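You operate a simulated robot arm through the tools that you are given. There is no shell and no other tool. Be economical: measure what you need, move in short steps, check, and stop when the job is done.

Carry out the task below with a simulated two-armed robot. There is one attempt and no reset: what you move stays moved.

TASK
Stroke press B once with both black buttons, then stop the motor.
Fine: mode to ONCE and motor on first, mode back to OFF last.

Only the result counts: the job must be done as asked and must still hold three seconds after the hand-in. Knocking over, shifting, dropping, spilling or breaking anything else fails it.

THE ROBOT
Two 7-joint arms with two-finger parallel grippers on one trunk, on a base that drives. Base frame: it is fixed to the floor where the robot stands at the start and does not move with it; the origin is under the middle of the robot, x ahead of it, y to its left, z up. Lengths are in m, angles in rad, forces in N, time in s.
The left shoulder is at the start at [0.07, 0.133, 1.076], the right one opposite. With the tool pointing down near the work surface each hand reaches from about 0.1 to 0.64 m from the robot's upright axis, wherever it stands, measured 20 degrees to its own side. Places, roughly: press b count button [0.6, -0.4, 0.8]; press b stroke button [0.7, -0.3, 0.8]; stand batch knob [0.6, -0.3, 0.7]; stand mode knob [0.6, 0, 0.8]; stand speed knob [0.6, -0.1, 0.7]. Payload 1.57 kg a hand.
Tool frame (each hand has its own): the origin (TCP) lies between the finger pads and is the grasp point; the fingertips stand 0.03 m ahead of it; z points along the fingers, y is the line along which they close. Largest opening 0.08 m; finger width 0.017, thickness 0.012; the body of the gripper, 0.04 by 0.082 m, starts 0.08 m behind the TCP.
Orientation is that of the tool frame in the base frame, as [roll, pitch, yaw] about the fixed x, y, z axes, in that order (R = Rz(yaw) Ry(pitch) Rx(roll)). With the fingers straight down and closing along the base's y, the tool's x points along the base's -x, its y along +y and its z along -z.

THE INTERFACE
- The arms move only by the tool servo_tool. It takes "left_commands", "right_commands" or both (then of equal length, played together; a hand with none holds still); each is a list of rows, each a list of 7 numbers: the turn, a rotation vector about the tool's x, y, z in rad, then the shift along the tool's x, y, z in m, then the opening, from 0 (shut) to 1 (fully open). In form: [[ax, ay, az, dx, dy, dz, fingers], ...]. A call has 1 to 20 rows; each row shifts and turns the commanded pose from where the row before left it, along the tool's axes as they then stand. Each row takes 0.2 s and may step no farther than 0.05 m and 0.15 rad from the row before; otherwise, or with a gripper value out of range, the whole call is refused. A pose out of reach is approached as far as the arm can. The call stops where the force on the tool passes 40 N (or 10 N more than at its start, if that is more) or the arm is blocked; 0.2 s more then pass. The fingers move at their own pace (about 0.153 m/s each) and stop on an object; they squeeze with about 28 N. The grip force told is the motor's: it shows also when the fingers shut on nothing. Time passes only in rows, and 0.2 s behind the last, so rows that do not move let the fingers close. The reply holds the time, the measured pose of the TCP, the force on the tool along the base axes, the opening and the grip force, in the units named above and with some noise, with the torque about the TCP (base axes, N m) and any sound that the robot's microphone picked up.
- Cameras (640 x 400 px; columns grow to the right, rows downward): "scene" is now at [0.1332, -0.0209, 1.3001]; the picture's right is [-0.26, -0.97, 0.00], its down [-0.59, 0.16, -0.79] and it looks along [0.76, -0.21, -0.61] (base axes); focal length 258 px, centre (320, 200). "left" rides on the left gripper at [0.072, 0.007, -0.122] in its tool frame; the picture's right is [-0.09, 1.00, 0.00], its down [-0.84, -0.08, -0.54] and it looks along [-0.54, -0.05, 0.84] (tool axes); focal length 238 px, centre (320, 200). "right" rides on the right gripper at [0.072, -0.007, -0.122] in its tool frame; the picture's right is [0.09, 1.00, 0.00], its down [-0.84, 0.08, -0.54] and it looks along [-0.54, 0.05, 0.84] (tool axes); focal length 238 px, centre (320, 200). There is no depth. A picture from a camera that has moved, and an enlarged one, comes with that camera's place and axes in the base frame and with its lens.
- camera(camera): a new picture of that camera. No time passes.
- move_column(by): slides the trunk up (or, below 0, down) by that many m; the arms and the scene camera ride with it, the base frame stays. It gives what a move gives, with no picture.
- base_move(legs): drives the robot by 1 to 6 legs, each [ahead, left, turn to the left] in m, m and rad, along the robot's own axes; the way and the turn of a leg run together, so that a leg with both is an arc; at most 1.5 m and 3.142 rad a leg. The arms and the cameras ride along, it lands a little off, and it stops where it bumps. It gives what a move gives.
- aim_head(pan, tilt): turns the head with the scene camera to pan (to the left, within 1.501 rad either way) and tilt (down, from -0.506 to 1.204), counted from straight ahead of the robot. It gives what a move gives.
- inspect(camera, box): a new picture of the part [left, top, right, bottom] of that camera's present view, enlarged. No time passes.
- sign_off(): hands the job in; it is judged then, once.

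Go step by step. Nothing tells you exact positions but the pictures and the camera data: compare them with the known pose of the tool, close in by small moves and look again before you grip or let go. The budget is 120 turns and 100 pictures, counting those below and the enlarged ones. Unless the task says otherwise, let go and move clear before handing in, and close with one line.

The tools are called after ">>>" as name(argument=value, ...) on one line, values as JSON. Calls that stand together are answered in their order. servo_tool: Moves the arms, as the interface text tells. Its arguments: {"type":"object","properties":{"left_commands":{"type":"array"},"right_commands":{"type":"array"}},"required":[]} The other tools are called the same way: move_column (by) slides the trunk up or down; base_move (legs) drives the base; aim_head (pan, tilt) turns the head that bears the scene camera; camera (camera) takes a picture; inspect (camera, box) takes an enlarged picture of a part of a camera's view; sign_off () hands the job in.

At the start:

```text
t: 0.0
left_tool_pos: [0.4517, 0.0331, 1.0722]
left_orientation: [3.141, -0.001, 3.141]
left_wrist_force: [0.1, 0.8, 0.5]
left_wrist_torque: [0.01, 0.02, -0.02]
left_gripper_width: 0.08
left_grasp_force: 0.0
right_tool_pos: [0.4536, -0.2911, 1.0552]
right_orientation: [-3.14, -0.001, -3.141]
right_wrist_force: [0.5, 0.2, 0.5]
right_wrist_torque: [-0.02, 0.0, 0.0]
right_gripper_width: 0.08
right_grasp_force: 0.0
trunk travel left (down, up): [-0.65, 0.29]
robot x, y, heading: [0.0024, 0.0003, 0.004]
head pan, tilt: [-0.264, 0.661]
```

scene: 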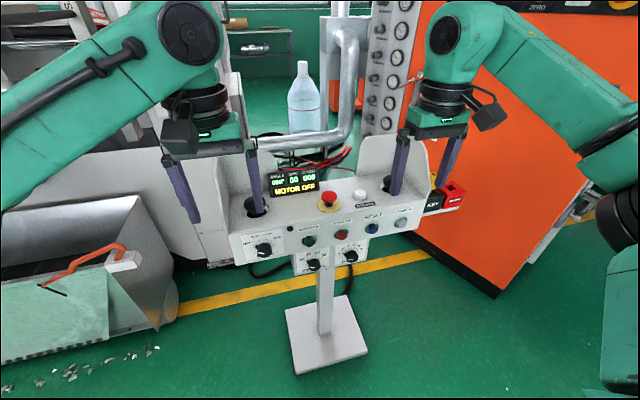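
right: 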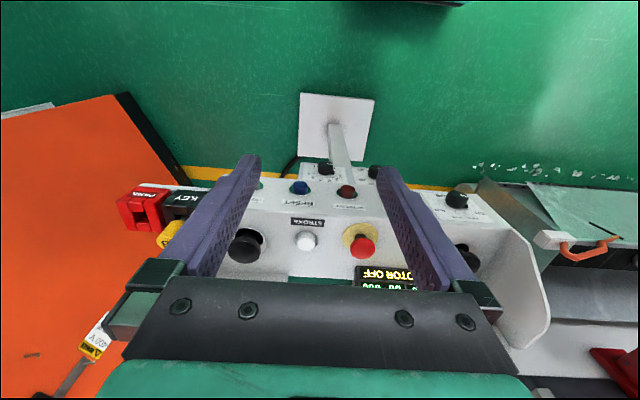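
left: 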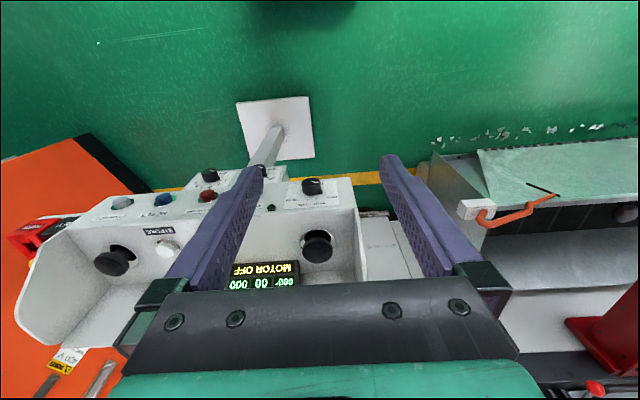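

I see the control stand with two black palm buttons inside cowls, a red emergency stop, a white stroke button, front buttons and three knobs. I'll look closer at the labels.

>>> inspect(camera="scene", box=[220, 160, 420, 285])

>>> inspect(camera="left", box=[0, 150, 400, 300])

>>> inspect(camera="right", box=[100, 140, 560, 300])

```text
3.20 times, centred on (320, 222) of scene
camera zoom: at [0.1332, -0.0209, 1.3001], right [-0.26, -0.97, 0.0], down [-0.59, 0.16, -0.79], along [0.76, -0.21, -0.61], focal length 826 px, centre (320, 128)
```

zoom: 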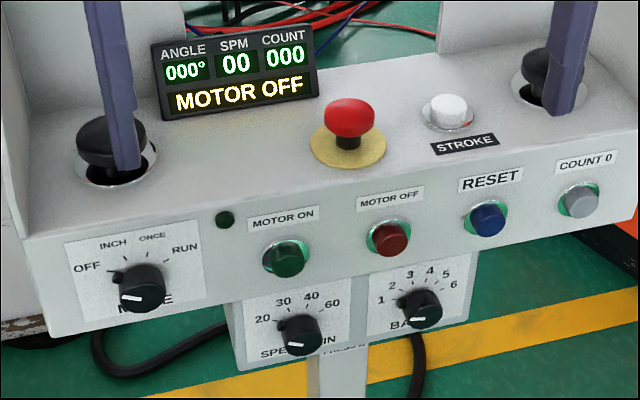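

```text
1.60 times, centred on (200, 225) of left
camera zoom: at [0.3799, 0.04, 1.1937], right [0.09, 1.0, 0.0], down [0.84, -0.08, 0.54], along [0.54, -0.05, -0.84], focal length 381 px, centre (512, 160)
```

zoom: 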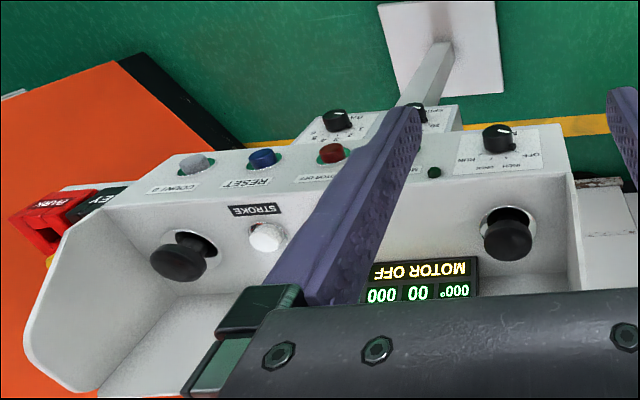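

```text
1.39 times, centred on (330, 220) of right
camera zoom: at [0.3828, -0.298, 1.1777], right [-0.09, 1.0, 0.0], down [0.84, 0.08, 0.54], along [0.54, 0.05, -0.84], focal length 332 px, centre (306, 172)
```

zoom: 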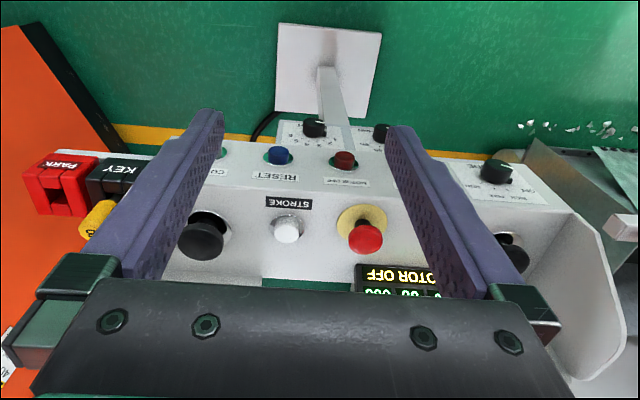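

The stand is clear: MODE knob far left, MOTOR ON green, MOTOR OFF red. I'll tilt both hands forward and draw back a bit to get clear views of the panel and its slope.

>>> servo_tool(left_commands=[[0, 0, 0, 0.05, 0.03, 0, 0.5], [0, -0.15, 0, 0.02, 0, 0, 0], [0, -0.15, 0, 0, 0, 0, 0], [0, -0.15, 0, 0, 0, 0, 0], [0, -0.15, 0, 0, 0, 0, 0], [0, -0.15, 0, 0, 0, 0, 0]], right_commands=[[0, 0, 0, 0.05, -0.05, 0, 0.5], [0, -0.15, 0, 0.02, -0.05, 0, 0], [0, -0.15, 0, 0, -0.03, 0, 0], [0, -0.15, 0, 0, 0, 0, 0], [0, -0.15, 0, 0, 0, 0, 0], [0, -0.15, 0, 0, 0, 0, 0]])

>>> camera(camera="left")

>>> camera(camera="right")

>>> camera(camera="scene")

```text
refused: row 1 steps farther than a row can; nothing moved
```

```text
93 pictures are left
camera left: at [0.3799, 0.04, 1.1937], right [0.09, 1.0, 0.0], down [0.84, -0.08, 0.54], along [0.54, -0.05, -0.84], focal length 238 px, centre (320, 200)
```

left: 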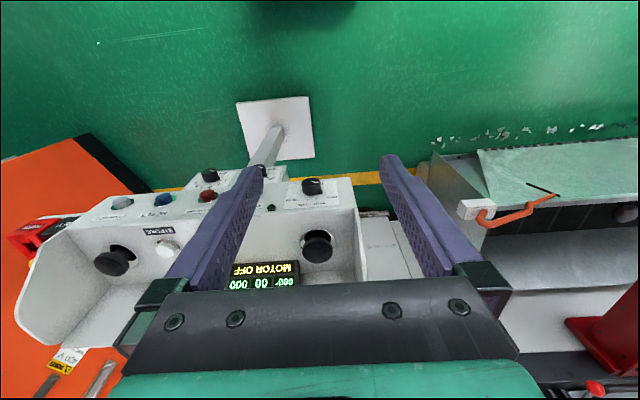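

```text
92 pictures are left
camera right: at [0.3828, -0.298, 1.1777], right [-0.09, 1.0, 0.0], down [0.84, 0.08, 0.54], along [0.54, 0.05, -0.84], focal length 238 px, centre (320, 200)
```

right: 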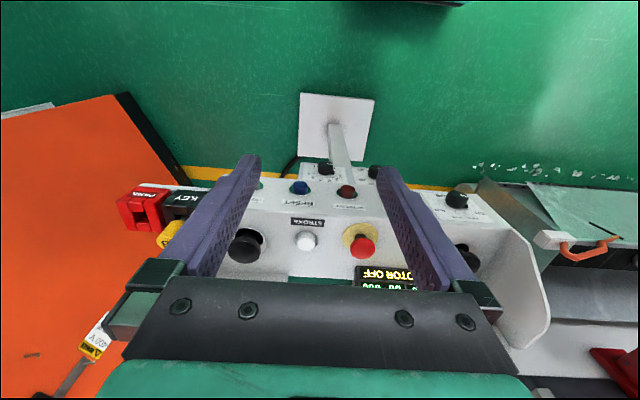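

```text
91 pictures are left
camera scene: at [0.1332, -0.0209, 1.3001], right [-0.26, -0.97, 0.0], down [-0.59, 0.16, -0.79], along [0.76, -0.21, -0.61], focal length 258 px, centre (320, 200)
```

scene: 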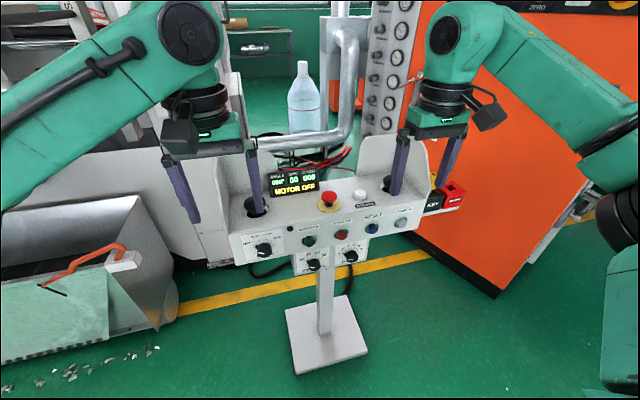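

Refused on step size (the sum of shifts was over 0.05 m). Same move with smaller rows.

>>> servo_tool(left_commands=[[0, 0, 0, 0.04, 0.02, 0, 0.5], [0, -0.14, 0, 0.03, 0.02, 0, 0], [0, -0.14, 0, 0, 0.02, 0, 0], [0, -0.14, 0, 0, 0.02, 0, 0], [0, -0.14, 0, 0, 0, 0, 0], [0, -0.14, 0, 0, 0, 0, 0]], right_commands=[[0, 0, 0, 0.03, -0.03, 0, 0.5], [0, -0.14, 0, 0.03, -0.03, 0, 0], [0, -0.14, 0, 0, -0.03, 0, 0], [0, -0.14, 0, 0, -0.03, 0, 0], [0, -0.14, 0, 0, 0, 0, 0], [0, -0.14, 0, 0, 0, 0, 0]])

>>> camera(camera="left")

>>> camera(camera="right")

>>> camera(camera="scene")

```text
t: 1.4
left_tool_pos: [0.406, 0.139, 1.0899]
left_orientation: [-3.122, 0.686, -3.124]
left_wrist_force: [0.1, 1.1, 0.1]
left_wrist_torque: [-0.05, 0.05, -0.01]
left_gripper_width: 0.0001
left_grasp_force: 21.5
left hand out of reach, approached as far as the arm can: row 6
right_tool_pos: [0.3956, -0.3784, 1.0578]
right_orientation: [-3.139, 0.703, -3.141]
right_wrist_force: [0.4, 0.8, 1.2]
right_wrist_torque: [-0.02, 0.02, -0.02]
right_gripper_width: 0.0
right_grasp_force: 21.1
right hand out of reach, approached as far as the arm can: row 4, 6
trunk travel left (down, up): [-0.65, 0.29]
robot x, y, heading: [0.0029, 0.0005, 0.002]
head pan, tilt: [-0.264, 0.661]
```

```text
90 pictures are left
camera left: at [0.2728, 0.1465, 1.1388], right [0.07, 1.0, 0.04], down [0.3, -0.06, 0.95], along [0.95, -0.05, -0.31], focal length 238 px, centre (320, 200)
```

left: 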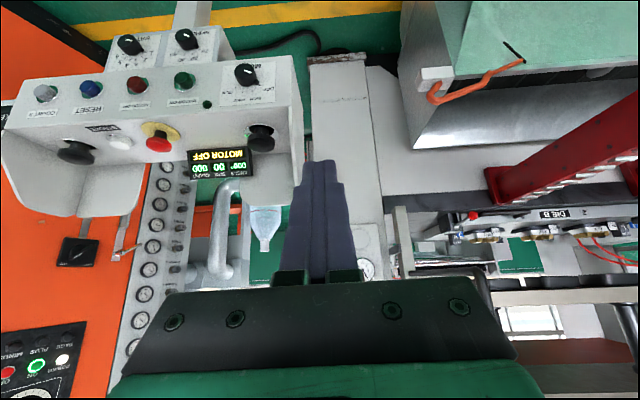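

```text
89 pictures are left
camera right: at [0.2615, -0.3856, 1.1059], right [-0.07, 1.0, -0.06], down [0.29, 0.08, 0.95], along [0.95, 0.05, -0.29], focal length 238 px, centre (320, 200)
```

right: 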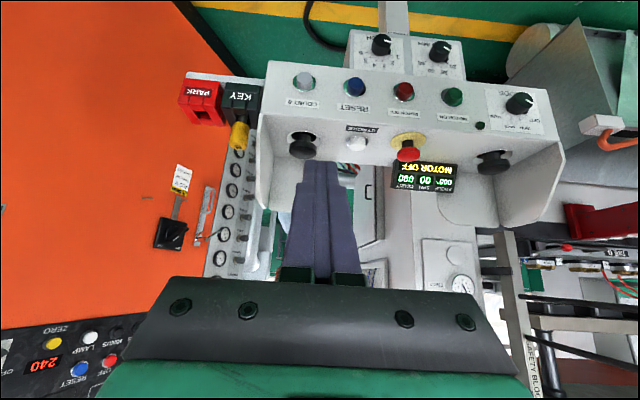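

```text
88 pictures are left
camera scene: at [0.1339, -0.019, 1.3001], right [-0.26, -0.97, 0.0], down [-0.59, 0.16, -0.79], along [0.76, -0.21, -0.61], focal length 258 px, centre (320, 200)
```

scene: 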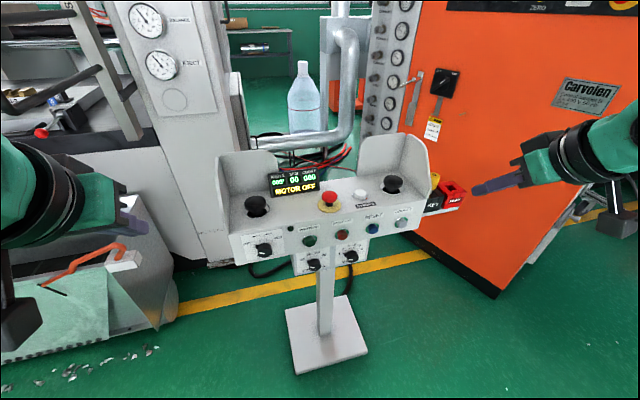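

Both arms are clear of the stand now. Zooming for detail and triangulation.

>>> inspect(camera="scene", box=[210, 130, 370, 280])

>>> inspect(camera="right", box=[240, 20, 580, 230])

>>> inspect(camera="left", box=[0, 20, 320, 220])

>>> inspect(camera="scene", box=[320, 140, 480, 240])

```text
2.67 times, centred on (290, 205) of scene
camera zoom: at [0.1339, -0.019, 1.3001], right [-0.26, -0.97, 0.0], down [-0.59, 0.16, -0.79], along [0.76, -0.21, -0.61], focal length 688 px, centre (400, 187)
```

zoom: 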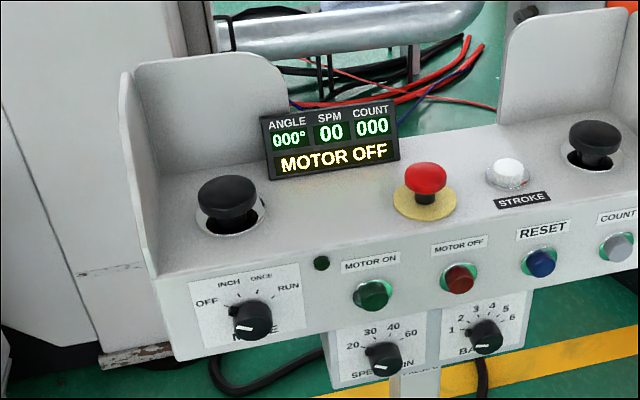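

```text
1.88 times, centred on (410, 125) of right
camera zoom: at [0.2615, -0.3856, 1.1059], right [-0.07, 1.0, -0.06], down [0.29, 0.08, 0.95], along [0.95, 0.05, -0.29], focal length 449 px, centre (151, 341)
```

zoom: 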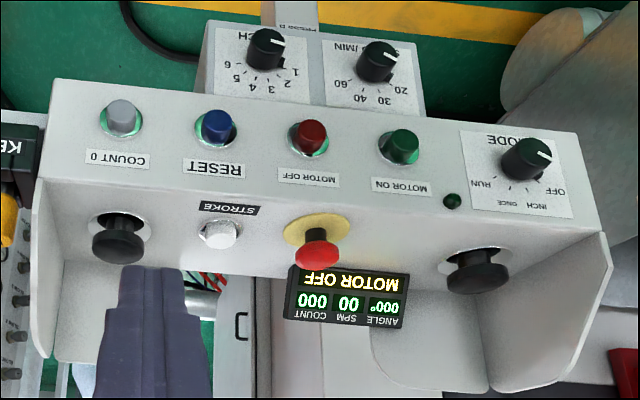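

```text
2.00 times, centred on (160, 120) of left
camera zoom: at [0.2728, 0.1465, 1.1388], right [0.07, 1.0, 0.04], down [0.3, -0.06, 0.95], along [0.95, -0.05, -0.31], focal length 477 px, centre (640, 360)
```

zoom: 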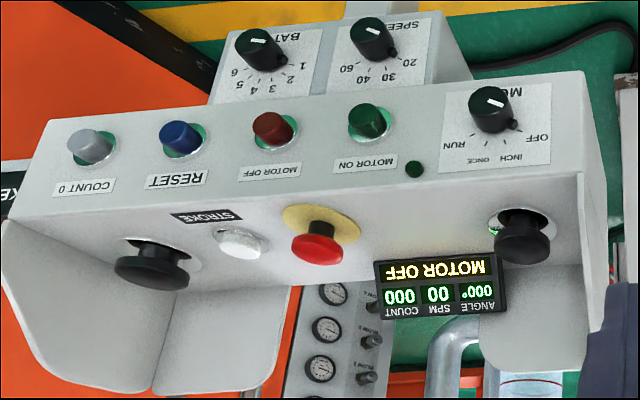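

```text
4.00 times, centred on (400, 190) of scene
camera zoom: at [0.1339, -0.019, 1.3001], right [-0.26, -0.97, 0.0], down [-0.59, 0.16, -0.79], along [0.76, -0.21, -0.61], focal length 1032 px, centre (0, 240)
```

zoom: 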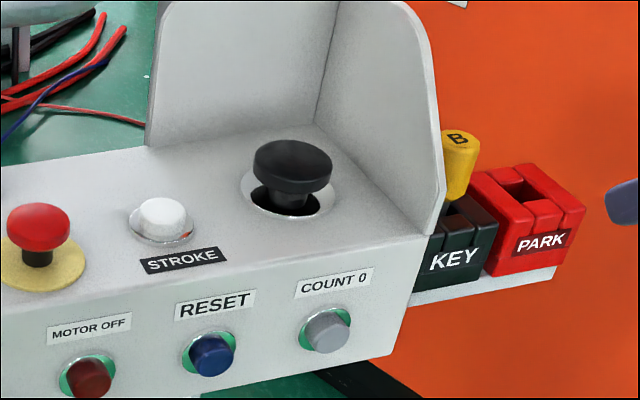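

The panel is vertical at about x = 0.63. I take the MODE knob to be at (0.61, 0.003, 0.775), MOTOR ON at (0.62, -0.122, 0.768), MOTOR OFF at (0.62, -0.218, 0.768) and the palm buttons at (0.713, 0.008 / -0.406, 0.86). I'll lower the trunk so the hands can point forward.

>>> move_column(by=-0.2)

>>> servo_tool(left_commands=[[0, -0.14, 0, 0, 0, 0, 1], [0, -0.14, 0, 0, 0, 0, 1], [0, -0.14, 0, 0, 0, 0, 1], [0, -0.14, 0, 0, 0, 0, 1], [0, -0.14, 0, 0, 0, 0, 1], [0, -0.14, 0, 0, 0, 0, 1], [0, 0, 0, 0, 0, 0, 1]], right_commands=[[0, -0.14, 0, 0, 0, 0, 0], [0, -0.14, 0, 0, 0, 0, 0], [0, -0.14, 0, 0, 0, 0, 0], [0, -0.14, 0, 0, 0, 0, 0], [0, -0.14, 0, 0, 0, 0, 0], [0, -0.14, 0, 0, 0, 0, 0], [0, 0, 0, 0, 0, 0, 0]])

>>> camera(camera="left")

>>> camera(camera="scene")

```text
t: 3.6
left_tool_pos: [0.4057, 0.1374, 0.8895]
left_orientation: [-3.124, 0.683, -3.126]
left_wrist_force: [-0.3, -0.2, 0.3]
left_wrist_torque: [0.02, 0.01, 0.02]
left_gripper_width: 0.0002
left_grasp_force: 21.1
right_tool_pos: [0.394, -0.3799, 0.8592]
right_orientation: [-3.14, 0.7, 3.14]
right_wrist_force: [-1.0, -0.2, -0.7]
right_wrist_torque: [0.01, -0.02, -0.02]
right_gripper_width: 0.0
right_grasp_force: 21.4
trunk travel left (down, up): [-0.45, 0.49]
robot x, y, heading: [-0.0032, -0.0026, -0.006]
head pan, tilt: [-0.264, 0.661]
```

```text
t: 4.8
left_tool_pos: [0.4616, 0.1802, 0.9475]
left_orientation: [1.546, 1.401, 1.644]
left_wrist_force: [1.0, -0.1, 0.3]
left_wrist_torque: [-0.02, 0.02, 0.03]
left_gripper_width: 0.0798
left_grasp_force: 0.1
left hand out of reach, approached as far as the arm can: row 1, 2, 5, 6
right_tool_pos: [0.4083, -0.3591, 0.8698]
right_orientation: [-3.136, 1.402, -3.14]
right_wrist_force: [0.6, 1.4, -0.4]
right_wrist_torque: [-0.01, -0.01, 0.0]
right_gripper_width: 0.0
right_grasp_force: 21.7
right hand out of reach, approached as far as the arm can: row 1, 2, 3, 4
trunk travel left (down, up): [-0.45, 0.49]
robot x, y, heading: [0.0014, -0.0025, 0.001]
head pan, tilt: [-0.264, 0.661]
stopped in row 6 (left hand): the arm was blocked; the commanded pose is now the measured one
```

```text
83 pictures are left
camera left: at [0.3394, 0.1872, 0.8777], right [-0.1, 0.96, 0.26], down [-0.52, -0.27, 0.81], along [0.85, -0.06, 0.53], focal length 238 px, centre (320, 200)
```

left: 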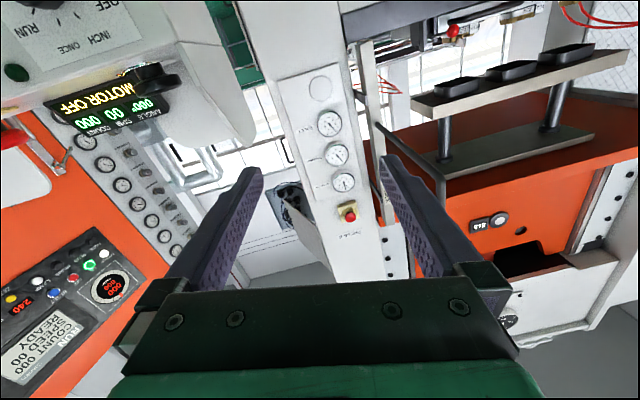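

```text
82 pictures are left
camera scene: at [0.1331, -0.0207, 1.1001], right [-0.26, -0.97, 0.0], down [-0.59, 0.16, -0.79], along [0.76, -0.21, -0.61], focal length 258 px, centre (320, 200)
```

scene: 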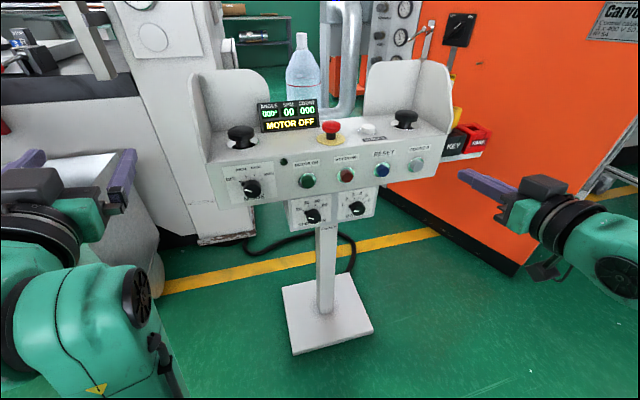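

The arms reach the forward-pointing pose now. I'll bring the left hand in front of the MODE knob, pre-rolled counter-clockwise so there's room for the clockwise turn.

>>> servo_tool(left_commands=[[0, 0, 0, 0.0233, -0.0338, 0.005, 1], [0, 0, 0, 0.0233, -0.0338, 0.005, 1], [0, 0, 0, 0.0233, -0.0338, 0.005, 1], [0, 0, 0, 0.0233, -0.0338, 0.005, 1], [0, 0, 0, 0.0233, -0.0338, 0.005, 1], [0, 0, 0, 0.0233, -0.0338, 0.005, 1], [0.099, 0, -0.08, 0, 0, 0, 1], [0, 0, -0.088, 0, 0, 0, 1], [0, 0, 0, 0, 0, 0, 1]])

>>> camera(camera="left")

>>> camera(camera="scene")

```text
t: 6.8
left_tool_pos: [0.5101, 0.014, 0.7653]
left_orientation: [1.579, 1.495, 1.577]
left_wrist_force: [0.5, 0.1, 0.3]
left_wrist_torque: [-0.01, 0.0, -0.01]
left_gripper_width: 0.0798
left_grasp_force: 0.0
right_tool_pos: [0.4072, -0.3594, 0.8685]
right_orientation: [-3.141, 1.404, 3.14]
right_wrist_force: [-0.7, 0.3, 0.0]
right_wrist_torque: [-0.02, -0.05, 0.01]
right_gripper_width: 0.0004
right_grasp_force: 21.6
trunk travel left (down, up): [-0.45, 0.49]
robot x, y, heading: [0.0024, -0.0003, 0.003]
head pan, tilt: [-0.264, 0.661]
```

```text
81 pictures are left
camera left: at [0.3883, 0.0268, 0.6941], right [0.0, 0.99, 0.17], down [-0.54, -0.14, 0.83], along [0.84, -0.09, 0.53], focal length 238 px, centre (320, 200)
```

left: 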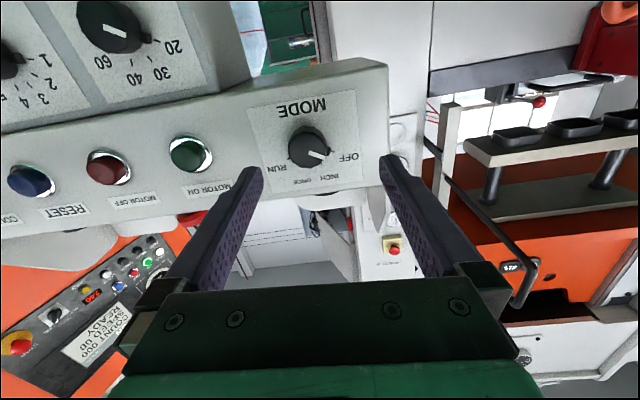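

```text
80 pictures are left
camera scene: at [0.1329, -0.0208, 1.1001], right [-0.26, -0.97, 0.0], down [-0.59, 0.16, -0.79], along [0.76, -0.21, -0.61], focal length 258 px, centre (320, 200)
```

scene: 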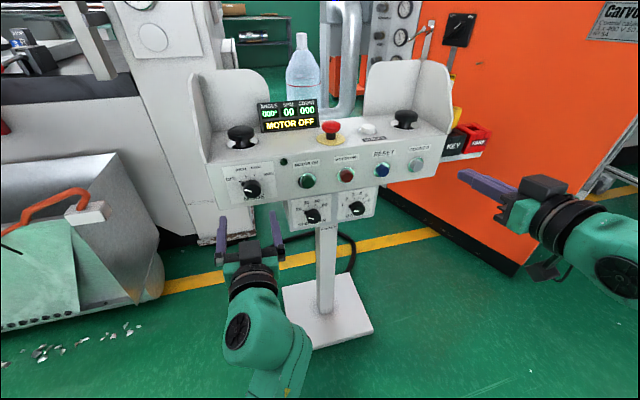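

>>> inspect(camera="left", box=[240, 80, 400, 210])

>>> inspect(camera="scene", box=[210, 150, 380, 256])

```text
3.08 times, centred on (320, 145) of left
camera zoom: at [0.3883, 0.0268, 0.6941], right [0.0, 0.99, 0.17], down [-0.54, -0.14, 0.83], along [0.84, -0.09, 0.53], focal length 733 px, centre (320, 369)
```

zoom: 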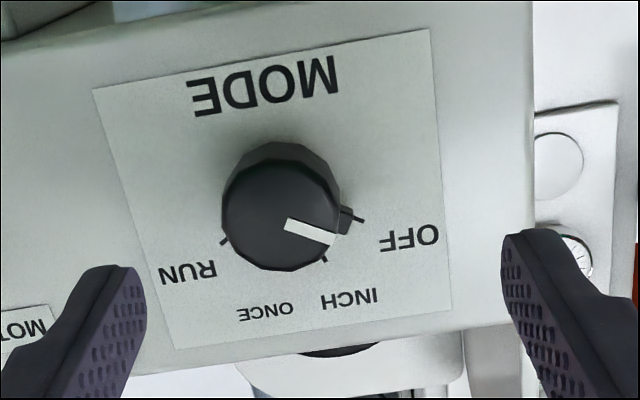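

```text
3.76 times, centred on (295, 203) of scene
camera zoom: at [0.1329, -0.0208, 1.1001], right [-0.26, -0.97, 0.0], down [-0.59, 0.16, -0.79], along [0.76, -0.21, -0.61], focal length 972 px, centre (414, 189)
```

zoom: 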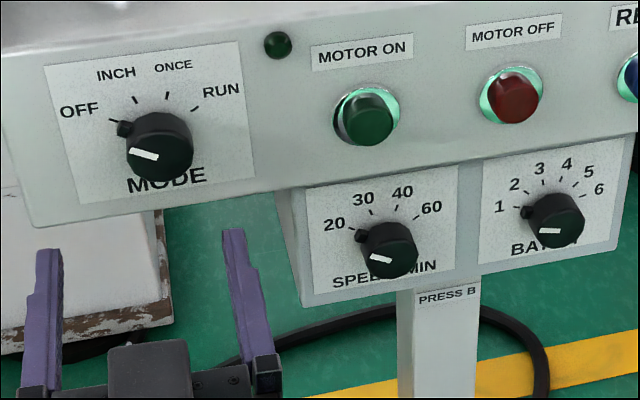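

The knob axis is at about y = 0.002, z = 0.774, with its face at x ≈ 0.606; OFF to ONCE is about 80° clockwise. I'm centring and pre-rolling −40°.

>>> servo_tool(left_commands=[[0, 0, 0, -0.0096, -0.0113, 0.01, 1], [0, 0, -0.129, 0, 0, 0, 1], [0, 0, -0.129, 0, 0, 0, 1], [0, 0, -0.129, 0, 0, 0, 1], [0, 0, -0.129, 0, 0, 0, 1], [0, 0, -0.129, 0, 0, 0, 1], [0, 0, -0.129, 0, 0, 0, 1], [0, 0, 0, 0, 0, 0, 1]])

>>> camera(camera="left")

```text
t: 7.4
left_tool_pos: [0.5159, 0.007, 0.7497]
left_orientation: [1.887, 1.496, 1.871]
left_wrist_force: [0.5, -0.6, -0.3]
left_wrist_torque: [-0.02, -0.02, 0.0]
left_gripper_width: 0.08
left_grasp_force: 0.1
right_tool_pos: [0.4066, -0.3586, 0.8689]
right_orientation: [-3.137, 1.402, -3.14]
right_wrist_force: [0.5, -0.2, -0.9]
right_wrist_torque: [0.0, -0.02, -0.02]
right_gripper_width: 0.0
right_grasp_force: 21.9
trunk travel left (down, up): [-0.45, 0.49]
robot x, y, heading: [0.0003, 0.0051, -0.003]
head pan, tilt: [-0.264, 0.661]
stopped in row 2 (left hand): the arm was blocked; the commanded pose is now the measured one
```

```text
77 pictures are left
camera left: at [0.3925, 0.0199, 0.6817], right [0.01, 0.99, 0.16], down [-0.52, -0.13, 0.84], along [0.85, -0.1, 0.52], focal length 238 px, centre (320, 200)
```

left: 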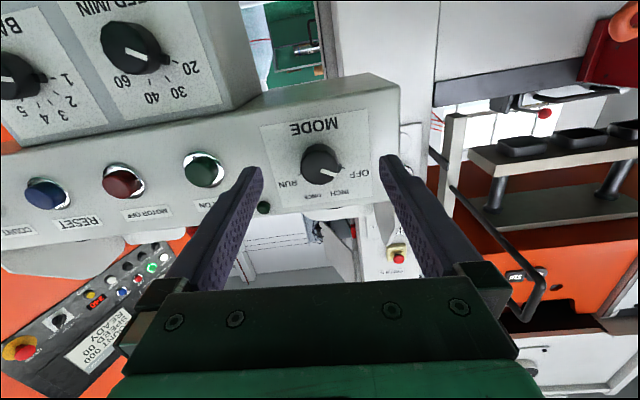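

Rolling counter-clockwise runs into an arm limit here. I'll test the clockwise range in free air, after re-centring.

>>> servo_tool(left_commands=[[0, 0, 0, -0.012, -0.003, 0, 1], [0, 0, 0, -0.012, -0.002, 0.004, 1], [0, 0, 0.14, 0, 0, 0, 1], [0, 0, 0.14, 0, 0, 0, 1], [0, 0, 0.14, 0, 0, 0, 1], [0, 0, 0.14, 0, 0, 0, 1], [0, 0, 0.14, 0, 0, 0, 1], [0, 0, 0.14, 0, 0, 0, 1], [0, 0, 0.14, 0, 0, 0, 1], [0, 0, 0.14, 0, 0, 0, 1], [0, 0, 0.14, 0, 0, 0, 1], [0, 0, 0.14, 0, 0, 0, 1], [0, 0, 0, 0, 0, 0, 1]])

>>> camera(camera="scene")

```text
t: 10.2
left_tool_pos: [0.5208, -0.0005, 0.7722]
left_orientation: [1.596, 0.101, 1.561]
left_wrist_force: [-0.7, -0.5, 0.1]
left_wrist_torque: [0.03, 0.01, 0.0]
left_gripper_width: 0.0801
left_grasp_force: 0.0
right_tool_pos: [0.4071, -0.3592, 0.8675]
right_orientation: [-3.139, 1.402, 3.139]
right_wrist_force: [0.4, 0.3, -0.3]
right_wrist_torque: [0.01, -0.01, 0.0]
right_gripper_width: 0.0
right_grasp_force: 21.7
trunk travel left (down, up): [-0.45, 0.49]
robot x, y, heading: [-0.0004, 0.0015, 0.0]
head pan, tilt: [-0.264, 0.661]
```

```text
76 pictures are left
camera scene: at [0.133, -0.0209, 1.1001], right [-0.26, -0.97, 0.0], down [-0.59, 0.16, -0.79], along [0.76, -0.21, -0.61], focal length 258 px, centre (320, 200)
```

scene: 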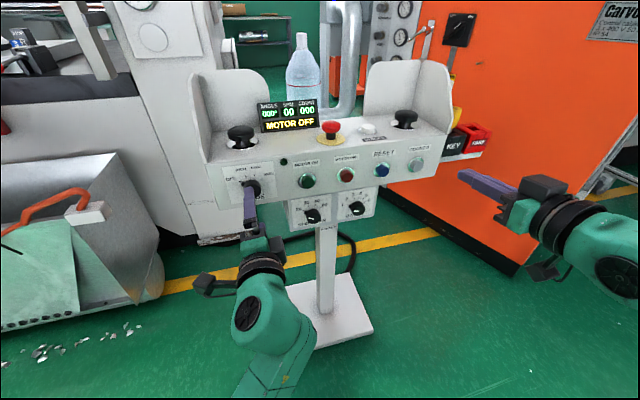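

Clockwise roll works all the way to ~84°, so I'll grip near roll 0.13 and turn from there. Rolling back and levelling.

>>> servo_tool(left_commands=[[-0.026, 0.009, 0, 0, 0, 0, 1], [0, 0, -0.148, 0, 0, 0, 1], [0, 0, -0.148, 0, 0, 0, 1], [0, 0, -0.148, 0, 0, 0, 1], [0, 0, -0.148, 0, 0, 0, 1], [0, 0, -0.148, 0, 0, 0, 1], [0, 0, -0.148, 0, 0, 0, 1], [0, 0, -0.148, 0, 0, 0, 1], [0, 0, -0.148, 0, 0, 0, 1], [0, 0, -0.148, 0, 0, 0, 1], [0, 0, 0, 0, 0, 0, 1]])

>>> inspect(camera="left", box=[160, 60, 480, 260])

```text
t: 12.6
left_tool_pos: [0.5218, 0.0109, 0.7538]
left_orientation: [1.528, 1.317, 1.528]
left_wrist_force: [0.4, -0.7, 0.8]
left_wrist_torque: [-0.02, -0.01, 0.04]
left_gripper_width: 0.08
left_grasp_force: 0.1
right_tool_pos: [0.4071, -0.3591, 0.8685]
right_orientation: [-3.14, 1.404, 3.14]
right_wrist_force: [-1.2, -0.3, 0.1]
right_wrist_torque: [-0.03, -0.03, -0.07]
right_gripper_width: 0.0
right_grasp_force: 21.1
trunk travel left (down, up): [-0.45, 0.49]
robot x, y, heading: [0.0002, 0.0015, 0.004]
head pan, tilt: [-0.264, 0.661]
```

```text
2.00 times, centred on (320, 160) of left
camera zoom: at [0.4002, 0.0376, 0.6862], right [0.0, 0.94, 0.34], down [-0.55, -0.29, 0.78], along [0.83, -0.18, 0.52], focal length 477 px, centre (320, 280)
```

zoom: 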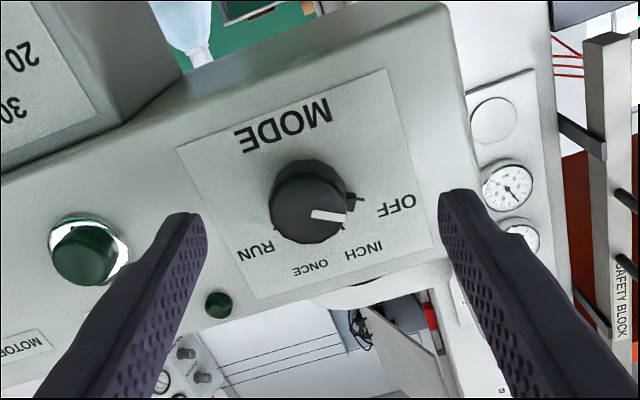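

The measured pose lags off near this roll (an arm limit), so I'll shift the working range clockwise: roll to about 0.6 and check accuracy.

>>> servo_tool(left_commands=[[0, 0, 0.15, 0, 0, 0, 1], [0, 0, 0.15, 0, 0, 0, 1], [0, 0, 0.15, 0, 0, 0, 1], [0, 0, 0, 0, 0, 0, 1]])

>>> servo_tool(left_commands=[[0, 0, 0.15, 0, 0, 0, 1], [0, 0, 0.15, 0, 0, 0, 1], [0, 0, 0.15, 0, 0, 0, 1], [0, 0, 0.15, 0, 0, 0, 1], [0, 0, 0.15, 0, 0, 0, 1], [0, 0, 0.15, 0, 0, 0, 1], [0, 0, 0.15, 0, 0, 0, 1], [0, 0, 0.15, 0, 0, 0, 1], [0, 0, 0.15, 0, 0, 0, 1], [0, 0, 0.15, 0, 0, 0, 1], [0, 0, 0, 0, 0, 0, 1]])

```text
t: 13.6
left_tool_pos: [0.5183, 0.0041, 0.7575]
left_orientation: [1.586, 0.928, 1.582]
left_wrist_force: [-0.2, 0.6, 0.2]
left_wrist_torque: [0.0, 0.0, 0.01]
left_gripper_width: 0.0799
left_grasp_force: 0.0
right_tool_pos: [0.4063, -0.3593, 0.8689]
right_orientation: [-3.139, 1.403, 3.141]
right_wrist_force: [1.1, -0.6, -0.2]
right_wrist_torque: [0.0, -0.01, 0.03]
right_gripper_width: 0.0001
right_grasp_force: 21.4
trunk travel left (down, up): [-0.45, 0.49]
robot x, y, heading: [0.0052, 0.002, -0.001]
head pan, tilt: [-0.264, 0.661]
```

```text
t: 16.0
left_tool_pos: [0.5204, -0.0007, 0.7732]
left_orientation: [1.567, -0.517, 1.573]
left_wrist_force: [-0.7, 0.6, -0.4]
left_wrist_torque: [0.04, 0.0, -0.01]
left_gripper_width: 0.0798
left_grasp_force: 0.1
right_tool_pos: [0.4069, -0.3594, 0.8689]
right_orientation: [-3.14, 1.403, 3.141]
right_wrist_force: [0.7, 0.5, 0.7]
right_wrist_torque: [-0.02, 0.02, 0.03]
right_gripper_width: 0.0
right_grasp_force: 21.0
trunk travel left (down, up): [-0.45, 0.49]
robot x, y, heading: [0.0017, -0.0004, -0.0]
head pan, tilt: [-0.264, 0.661]
```

>>> servo_tool(left_commands=[[0, 0, 0.14, 0, 0, 0, 1], [0, 0, 0.14, 0, 0, 0, 1], [0, 0, 0.14, 0, 0, 0, 1], [0, 0, 0.14, 0, 0, 0, 1], [0, 0, 0, 0, 0, 0, 1]])

>>> servo_tool(left_commands=[[0, 0, -0.15, 0, 0, 0, 1], [0, 0, -0.15, 0, 0, 0, 1], [0, 0, -0.15, 0, 0, 0, 1], [0, 0, -0.15, 0, 0, 0, 1], [0, 0, -0.15, 0, 0, 0, 1], [0, 0, -0.15, 0, 0, 0, 1], [0, 0, -0.15, 0, 0, 0, 1], [0, 0, -0.15, 0, 0, 0, 1], [0, 0, -0.15, 0, 0, 0, 1], [0, 0, -0.15, 0, 0, 0, 1], [0, 0, 0, 0, 0, 0, 1]])

>>> inspect(camera="left", box=[160, 60, 480, 260])

>>> inspect(camera="scene", box=[200, 130, 360, 250])

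```text
t: 17.2
left_tool_pos: [0.5206, -0.0004, 0.7731]
left_orientation: [1.565, -1.077, 1.577]
left_wrist_force: [0.1, -1.0, 0.5]
left_wrist_torque: [0.03, 0.02, 0.03]
left_gripper_width: 0.08
left_grasp_force: 0.1
right_tool_pos: [0.4075, -0.3599, 0.8699]
right_orientation: [-3.141, 1.403, 3.14]
right_wrist_force: [0.3, -0.1, -0.3]
right_wrist_torque: [-0.03, 0.02, -0.01]
right_gripper_width: 0.0
right_grasp_force: 21.2
trunk travel left (down, up): [-0.45, 0.49]
robot x, y, heading: [-0.0008, -0.002, 0.002]
head pan, tilt: [-0.264, 0.661]
```

```text
t: 19.6
left_tool_pos: [0.5208, -0.0016, 0.7737]
left_orientation: [1.57, 0.429, 1.57]
left_wrist_force: [-0.5, 0.2, -0.2]
left_wrist_torque: [0.02, 0.01, 0.0]
left_gripper_width: 0.0801
left_grasp_force: 0.0
right_tool_pos: [0.4059, -0.3594, 0.8697]
right_orientation: [-3.14, 1.406, 3.139]
right_wrist_force: [0.8, -0.3, -0.3]
right_wrist_torque: [-0.01, 0.0, -0.01]
right_gripper_width: 0.0002
right_grasp_force: 21.4
trunk travel left (down, up): [-0.45, 0.49]
robot x, y, heading: [-0.0018, -0.0008, -0.002]
head pan, tilt: [-0.264, 0.661]
```

```text
2.00 times, centred on (320, 160) of left
camera zoom: at [0.3983, 0.0676, 0.7503], right [0.0, 0.33, 0.94], down [-0.54, -0.79, 0.28], along [0.84, -0.51, 0.18], focal length 477 px, centre (320, 280)
```

zoom: 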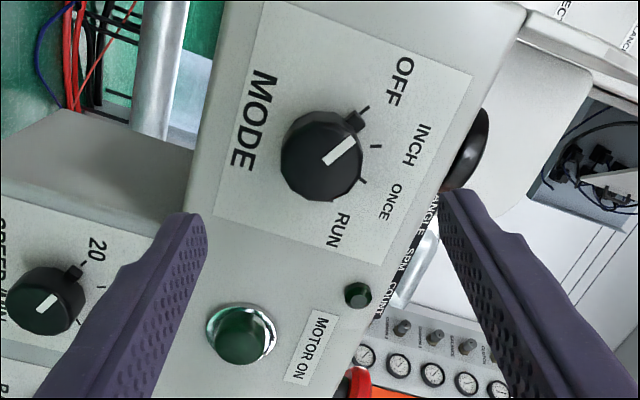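

```text
3.33 times, centred on (280, 190) of scene
camera zoom: at [0.133, -0.0208, 1.1001], right [-0.26, -0.97, 0.0], down [-0.59, 0.16, -0.79], along [0.76, -0.21, -0.61], focal length 860 px, centre (453, 233)
```

zoom: 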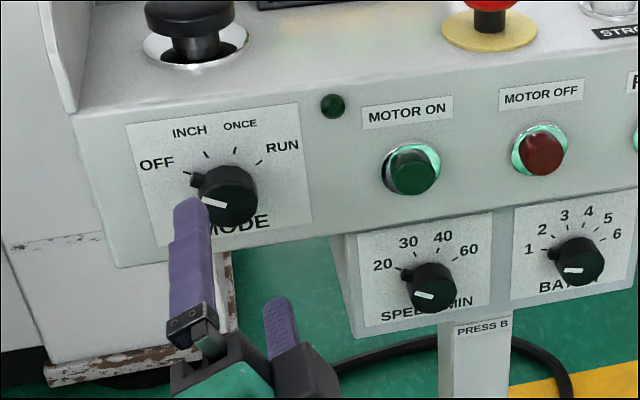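

The pose is accurate over roll 1.14→2.65, which covers the 80° turn. Advancing to the knob, then closing.

>>> servo_tool(left_commands=[[0, 0, 0, 0.0036, 0.0017, 0.02, 1], [0, 0, 0, 0, 0, 0.025, 1], [0, 0, 0, 0, 0, 0.024, 1], [0, 0, 0, 0, 0, 0, 1]])

>>> inspect(camera="left", box=[160, 60, 480, 260])

>>> inspect(camera="scene", box=[200, 130, 360, 250])

```text
t: 20.6
left_tool_pos: [0.588, 0.0091, 0.7607]
left_orientation: [1.584, 0.399, 1.582]
left_wrist_force: [-0.3, -0.5, 0.2]
left_wrist_torque: [0.02, -0.01, 0.03]
left_gripper_width: 0.0801
left_grasp_force: 0.1
right_tool_pos: [0.4065, -0.3596, 0.8694]
right_orientation: [-3.139, 1.403, 3.141]
right_wrist_force: [0.9, 0.3, -0.2]
right_wrist_torque: [-0.02, -0.01, -0.01]
right_gripper_width: 0.0
right_grasp_force: 21.4
trunk travel left (down, up): [-0.45, 0.49]
robot x, y, heading: [0.0014, 0.0014, 0.0]
head pan, tilt: [-0.264, 0.661]
```

```text
2.00 times, centred on (320, 160) of left
camera zoom: at [0.466, 0.0773, 0.7413], right [0.01, 0.3, 0.95], down [-0.53, -0.8, 0.26], along [0.85, -0.51, 0.15], focal length 477 px, centre (320, 280)
```

zoom: 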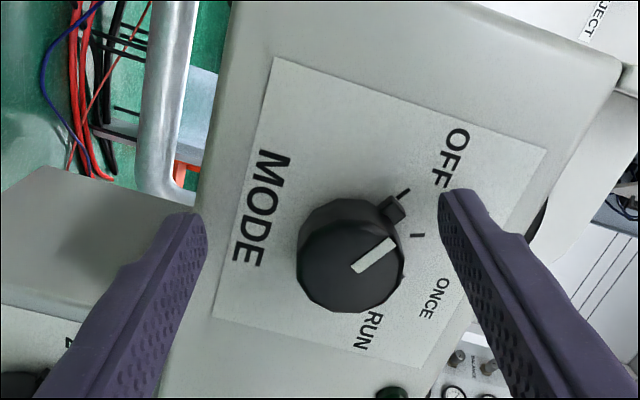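

```text
3.33 times, centred on (280, 190) of scene
camera zoom: at [0.1328, -0.0209, 1.1001], right [-0.26, -0.97, 0.0], down [-0.59, 0.16, -0.79], along [0.76, -0.21, -0.61], focal length 860 px, centre (453, 233)
```

zoom: 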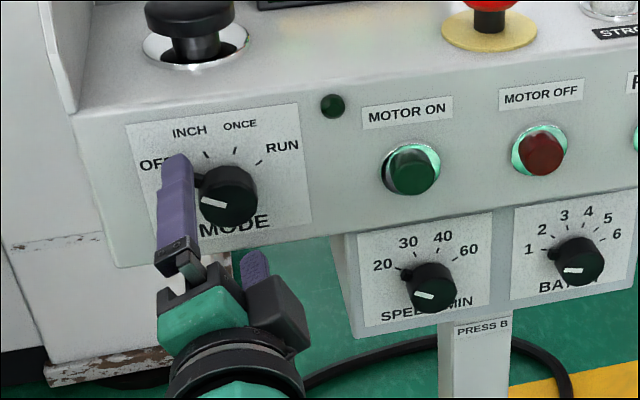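

The pose drifts about 1.3 cm here because the arm is near a limit. I'll withdraw and drive the base 0.2 m to the right so both arms sit symmetric to the stand.

>>> servo_tool(left_commands=[[0, 0, 0, 0, 0, -0.04, 1], [0, 0, 0, 0, 0, -0.04, 1], [0, 0, 0, 0, 0, -0.02, 1]])

>>> base_move(legs=[[0, -0.2, 0]])

>>> aim_head(pan=0.0, tilt=0.6)

>>> camera(camera="scene")

```text
t: 21.4
left_tool_pos: [0.488, 0.0025, 0.7752]
left_orientation: [1.568, 0.426, 1.572]
left_wrist_force: [0.0, 0.1, 0.4]
left_wrist_torque: [0.01, 0.01, 0.01]
left_gripper_width: 0.08
left_grasp_force: 0.0
right_tool_pos: [0.4071, -0.3584, 0.8687]
right_orientation: [-3.141, 1.405, 3.141]
right_wrist_force: [-1.3, -0.5, -0.3]
right_wrist_torque: [-0.02, -0.03, -0.01]
right_gripper_width: 0.0
right_grasp_force: 21.5
trunk travel left (down, up): [-0.45, 0.49]
robot x, y, heading: [-0.0015, -0.0008, -0.003]
head pan, tilt: [-0.264, 0.661]
```

```text
t: 23.0
left_tool_pos: [0.4886, -0.1956, 0.7729]
left_orientation: [1.567, 0.423, 1.572]
left_wrist_force: [-0.5, -0.7, 0.4]
left_wrist_torque: [0.03, 0.02, 0.01]
left_gripper_width: 0.0798
left_grasp_force: 0.1
right_tool_pos: [0.4075, -0.5593, 0.868]
right_orientation: [3.139, 1.404, 3.134]
right_wrist_force: [0.5, 0.0, 0.7]
right_wrist_torque: [0.02, -0.02, 0.01]
right_gripper_width: 0.0001
right_grasp_force: 21.1
trunk travel left (down, up): [-0.45, 0.49]
robot x, y, heading: [0.0019, -0.1968, -0.001]
head pan, tilt: [-0.264, 0.661]
```

```text
t: 23.8
left_tool_pos: [0.4892, -0.1952, 0.7741]
left_orientation: [1.569, 0.424, 1.57]
left_wrist_force: [-0.1, 0.3, -0.2]
left_wrist_torque: [0.03, 0.01, 0.0]
left_gripper_width: 0.0801
left_grasp_force: 0.2
right_tool_pos: [0.4067, -0.5574, 0.869]
right_orientation: [-3.137, 1.403, 3.14]
right_wrist_force: [-0.2, -0.6, 0.1]
right_wrist_torque: [0.02, 0.01, 0.0]
right_gripper_width: 0.0
right_grasp_force: 21.1
trunk travel left (down, up): [-0.45, 0.49]
robot x, y, heading: [0.0029, -0.1984, 0.001]
head pan, tilt: [0.0, 0.6]
```

```text
70 pictures are left
camera scene: at [0.1381, -0.1969, 1.1054], right [0.0, -1.0, 0.0], down [-0.57, 0.0, -0.82], along [0.82, 0.0, -0.57], focal length 258 px, centre (320, 200)
```

scene: 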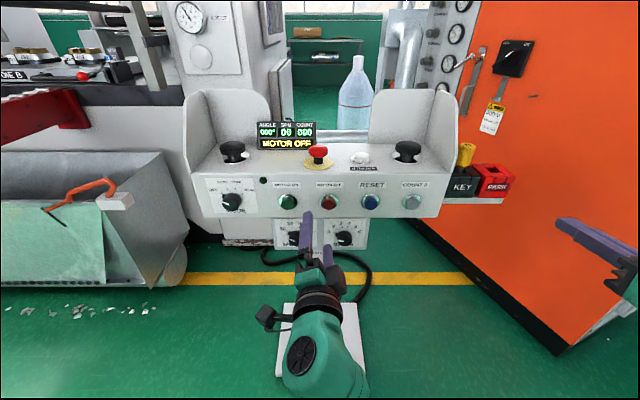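

>>> servo_tool(left_commands=[[0, 0, 0, 0.036, 0.0163, 0, 1], [0, 0, 0, 0.036, 0.0163, 0, 1], [0, 0, 0, 0.036, 0.0163, 0, 1], [0, 0, 0, 0.036, 0.0163, 0, 1], [0, 0, 0, 0.036, 0.0163, 0, 1], [0, 0, 0, 0, 0, 0.04, 1], [0, 0, 0, 0, 0, 0.03, 1], [0, 0, 0, 0, 0, 0, 1]])

>>> inspect(camera="left", box=[160, 60, 480, 260])

>>> inspect(camera="scene", box=[160, 140, 320, 260])

```text
t: 25.6
left_tool_pos: [0.5591, 0.0025, 0.774]
left_orientation: [1.567, 0.422, 1.569]
left_wrist_force: [0.0, 0.7, -0.2]
left_wrist_torque: [-0.04, 0.02, 0.01]
left_gripper_width: 0.08
left_grasp_force: 0.0
right_tool_pos: [0.4069, -0.5579, 0.8693]
right_orientation: [-3.14, 1.403, 3.14]
right_wrist_force: [0.0, -1.0, 0.2]
right_wrist_torque: [-0.01, -0.01, -0.02]
right_gripper_width: 0.0001
right_grasp_force: 21.2
trunk travel left (down, up): [-0.45, 0.49]
robot x, y, heading: [0.0006, -0.196, 0.002]
head pan, tilt: [0.0, 0.6]
```

```text
2.00 times, centred on (320, 160) of left
camera zoom: at [0.437, 0.0718, 0.7509], right [0.0, 0.33, 0.95], down [-0.54, -0.79, 0.27], along [0.84, -0.51, 0.18], focal length 477 px, centre (320, 280)
```

zoom: 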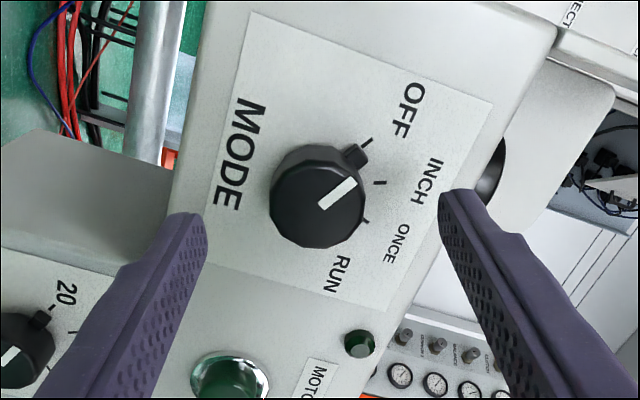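

```text
3.33 times, centred on (240, 200) of scene
camera zoom: at [0.138, -0.1969, 1.1054], right [0.0, -1.0, 0.0], down [-0.56, 0.0, -0.83], along [0.83, 0.0, -0.56], focal length 860 px, centre (587, 200)
```

zoom: 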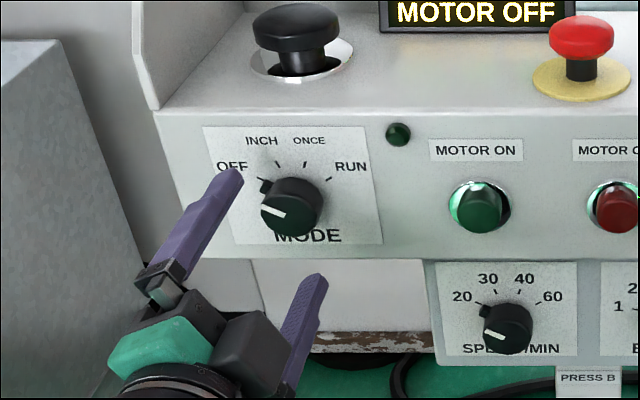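

Now the pose is accurate and centred on the knob. Advance 3.4 cm and close.

>>> servo_tool(left_commands=[[0, 0, 0, 0, 0, 0.017, 1], [0, 0, 0, 0, 0, 0.017, 1], [0, 0, 0, 0, 0, 0, 1]])

>>> servo_tool(left_commands=[[0, 0, 0, 0, 0, 0, 0.3], [0, 0, 0, 0, 0, 0, 0.3], [0, 0, 0, 0, 0, 0, 0.3]])

>>> inspect(camera="left", box=[160, 60, 480, 260])

>>> inspect(camera="scene", box=[160, 140, 320, 260])

```text
t: 26.4
left_tool_pos: [0.5933, 0.0017, 0.7733]
left_orientation: [1.569, 0.426, 1.571]
left_wrist_force: [-0.8, 0.6, 0.7]
left_wrist_torque: [-0.01, -0.04, 0.01]
left_gripper_width: 0.0798
left_grasp_force: 0.1
right_tool_pos: [0.4084, -0.5591, 0.8688]
right_orientation: [-3.136, 1.403, -3.141]
right_wrist_force: [0.1, 0.1, 0.3]
right_wrist_torque: [-0.02, 0.0, -0.02]
right_gripper_width: 0.0
right_grasp_force: 21.3
trunk travel left (down, up): [-0.45, 0.49]
robot x, y, heading: [0.0004, -0.2037, 0.001]
head pan, tilt: [0.0, 0.6]
```

```text
t: 27.2
left_tool_pos: [0.5934, 0.002, 0.7734]
left_orientation: [1.569, 0.423, 1.571]
left_wrist_force: [-1.1, -0.6, -2.5]
left_wrist_torque: [-0.01, 0.0, -0.14]
left_gripper_width: 0.0374
left_grasp_force: 43.4
right_tool_pos: [0.4078, -0.5585, 0.8691]
right_orientation: [-3.141, 1.403, 3.14]
right_wrist_force: [0.3, 0.8, -0.3]
right_wrist_torque: [0.01, -0.01, -0.04]
right_gripper_width: 0.0
right_grasp_force: 21.4
trunk travel left (down, up): [-0.45, 0.49]
robot x, y, heading: [0.0004, -0.1972, 0.001]
head pan, tilt: [0.0, 0.6]
```

```text
2.00 times, centred on (320, 160) of left
camera zoom: at [0.4715, 0.0706, 0.7502], right [0.0, 0.33, 0.95], down [-0.54, -0.79, 0.27], along [0.84, -0.51, 0.18], focal length 477 px, centre (320, 280)
```

zoom: 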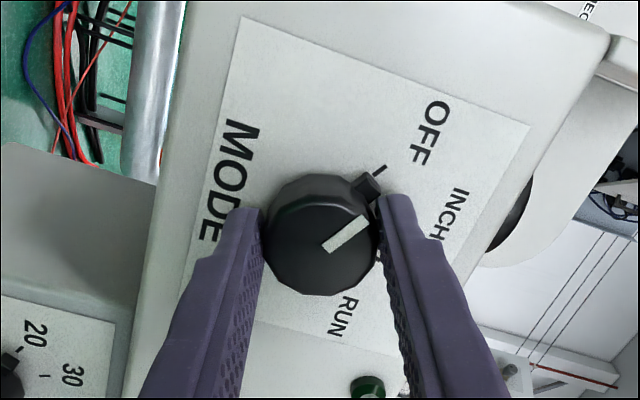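

```text
3.33 times, centred on (240, 200) of scene
camera zoom: at [0.1384, -0.1969, 1.1053], right [0.0, -1.0, 0.0], down [-0.57, 0.0, -0.82], along [0.82, 0.0, -0.57], focal length 860 px, centre (587, 200)
```

zoom: 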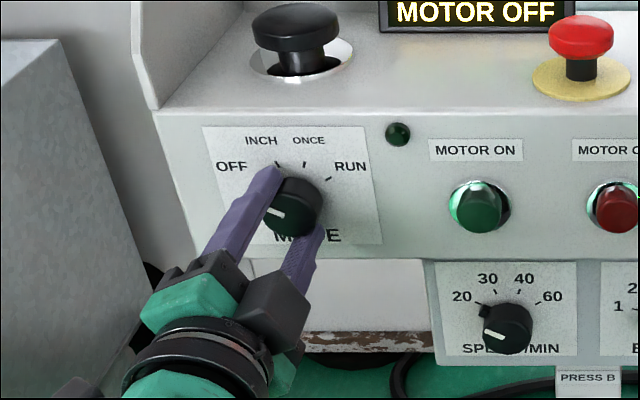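

Gripped cleanly (0.037 m). Turning clockwise 80°.

>>> servo_tool(left_commands=[[0, 0, 0.14, 0, 0, 0, 0.3], [0, 0, 0.14, 0, 0, 0, 0.3], [0, 0, 0.14, 0, 0, 0, 0.3], [0, 0, 0.14, 0, 0, 0, 0.3], [0, 0, 0.14, 0, 0, 0, 0.3], [0, 0, 0.14, 0, 0, 0, 0.3], [0, 0, 0.14, 0, 0, 0, 0.3], [0, 0, 0.14, 0, 0, 0, 0.3], [0, 0, 0.14, 0, 0, 0, 0.3], [0, 0, 0.14, 0, 0, 0, 0.3], [0, 0, 0, 0, 0, 0, 0.3]])

>>> inspect(camera="left", box=[160, 60, 480, 260])

>>> inspect(camera="scene", box=[160, 110, 360, 260])

```text
t: 29.6
left_tool_pos: [0.5939, 0.0019, 0.7777]
left_orientation: [1.561, -0.978, 1.579]
left_wrist_force: [15.2, -1.7, 17.9]
left_wrist_torque: [-0.05, -0.44, -0.26]
left_gripper_width: 0.0375
left_grasp_force: 43.3
right_tool_pos: [0.4075, -0.5588, 0.8686]
right_orientation: [3.138, 1.406, 3.132]
right_wrist_force: [-0.2, 0.4, -0.5]
right_wrist_torque: [-0.01, -0.05, 0.02]
right_gripper_width: 0.0001
right_grasp_force: 21.3
trunk travel left (down, up): [-0.45, 0.49]
robot x, y, heading: [0.0007, -0.1962, 0.001]
head pan, tilt: [0.0, 0.6]
```

```text
2.00 times, centred on (320, 160) of left
camera zoom: at [0.471, 0.0361, 0.8392], right [0.0, -0.88, 0.48], down [-0.54, -0.4, -0.74], along [0.84, -0.26, -0.47], focal length 477 px, centre (320, 280)
```

zoom: 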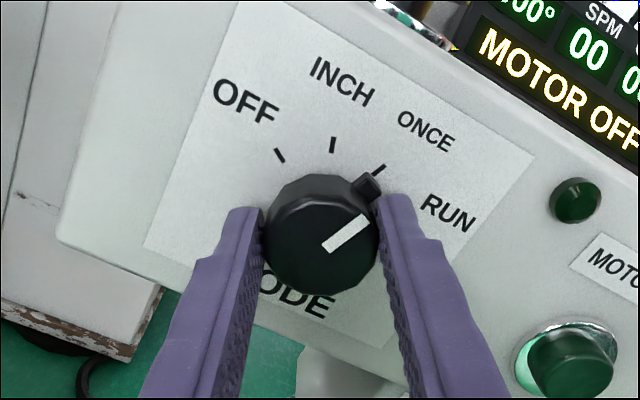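

```text
2.67 times, centred on (260, 185) of scene
camera zoom: at [0.1379, -0.1983, 1.1056], right [0.0, -1.0, 0.0], down [-0.56, 0.0, -0.83], along [0.83, 0.0, -0.56], focal length 688 px, centre (480, 240)
```

zoom: 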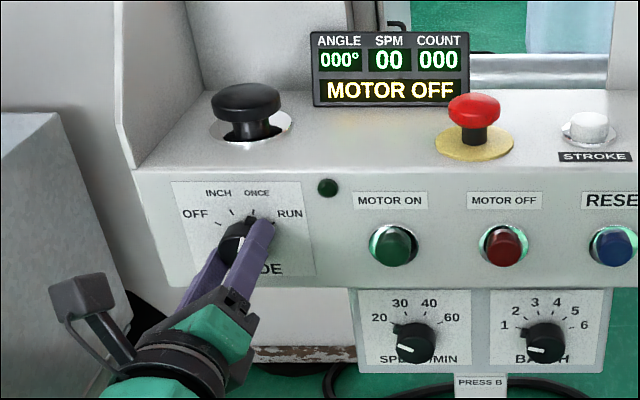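

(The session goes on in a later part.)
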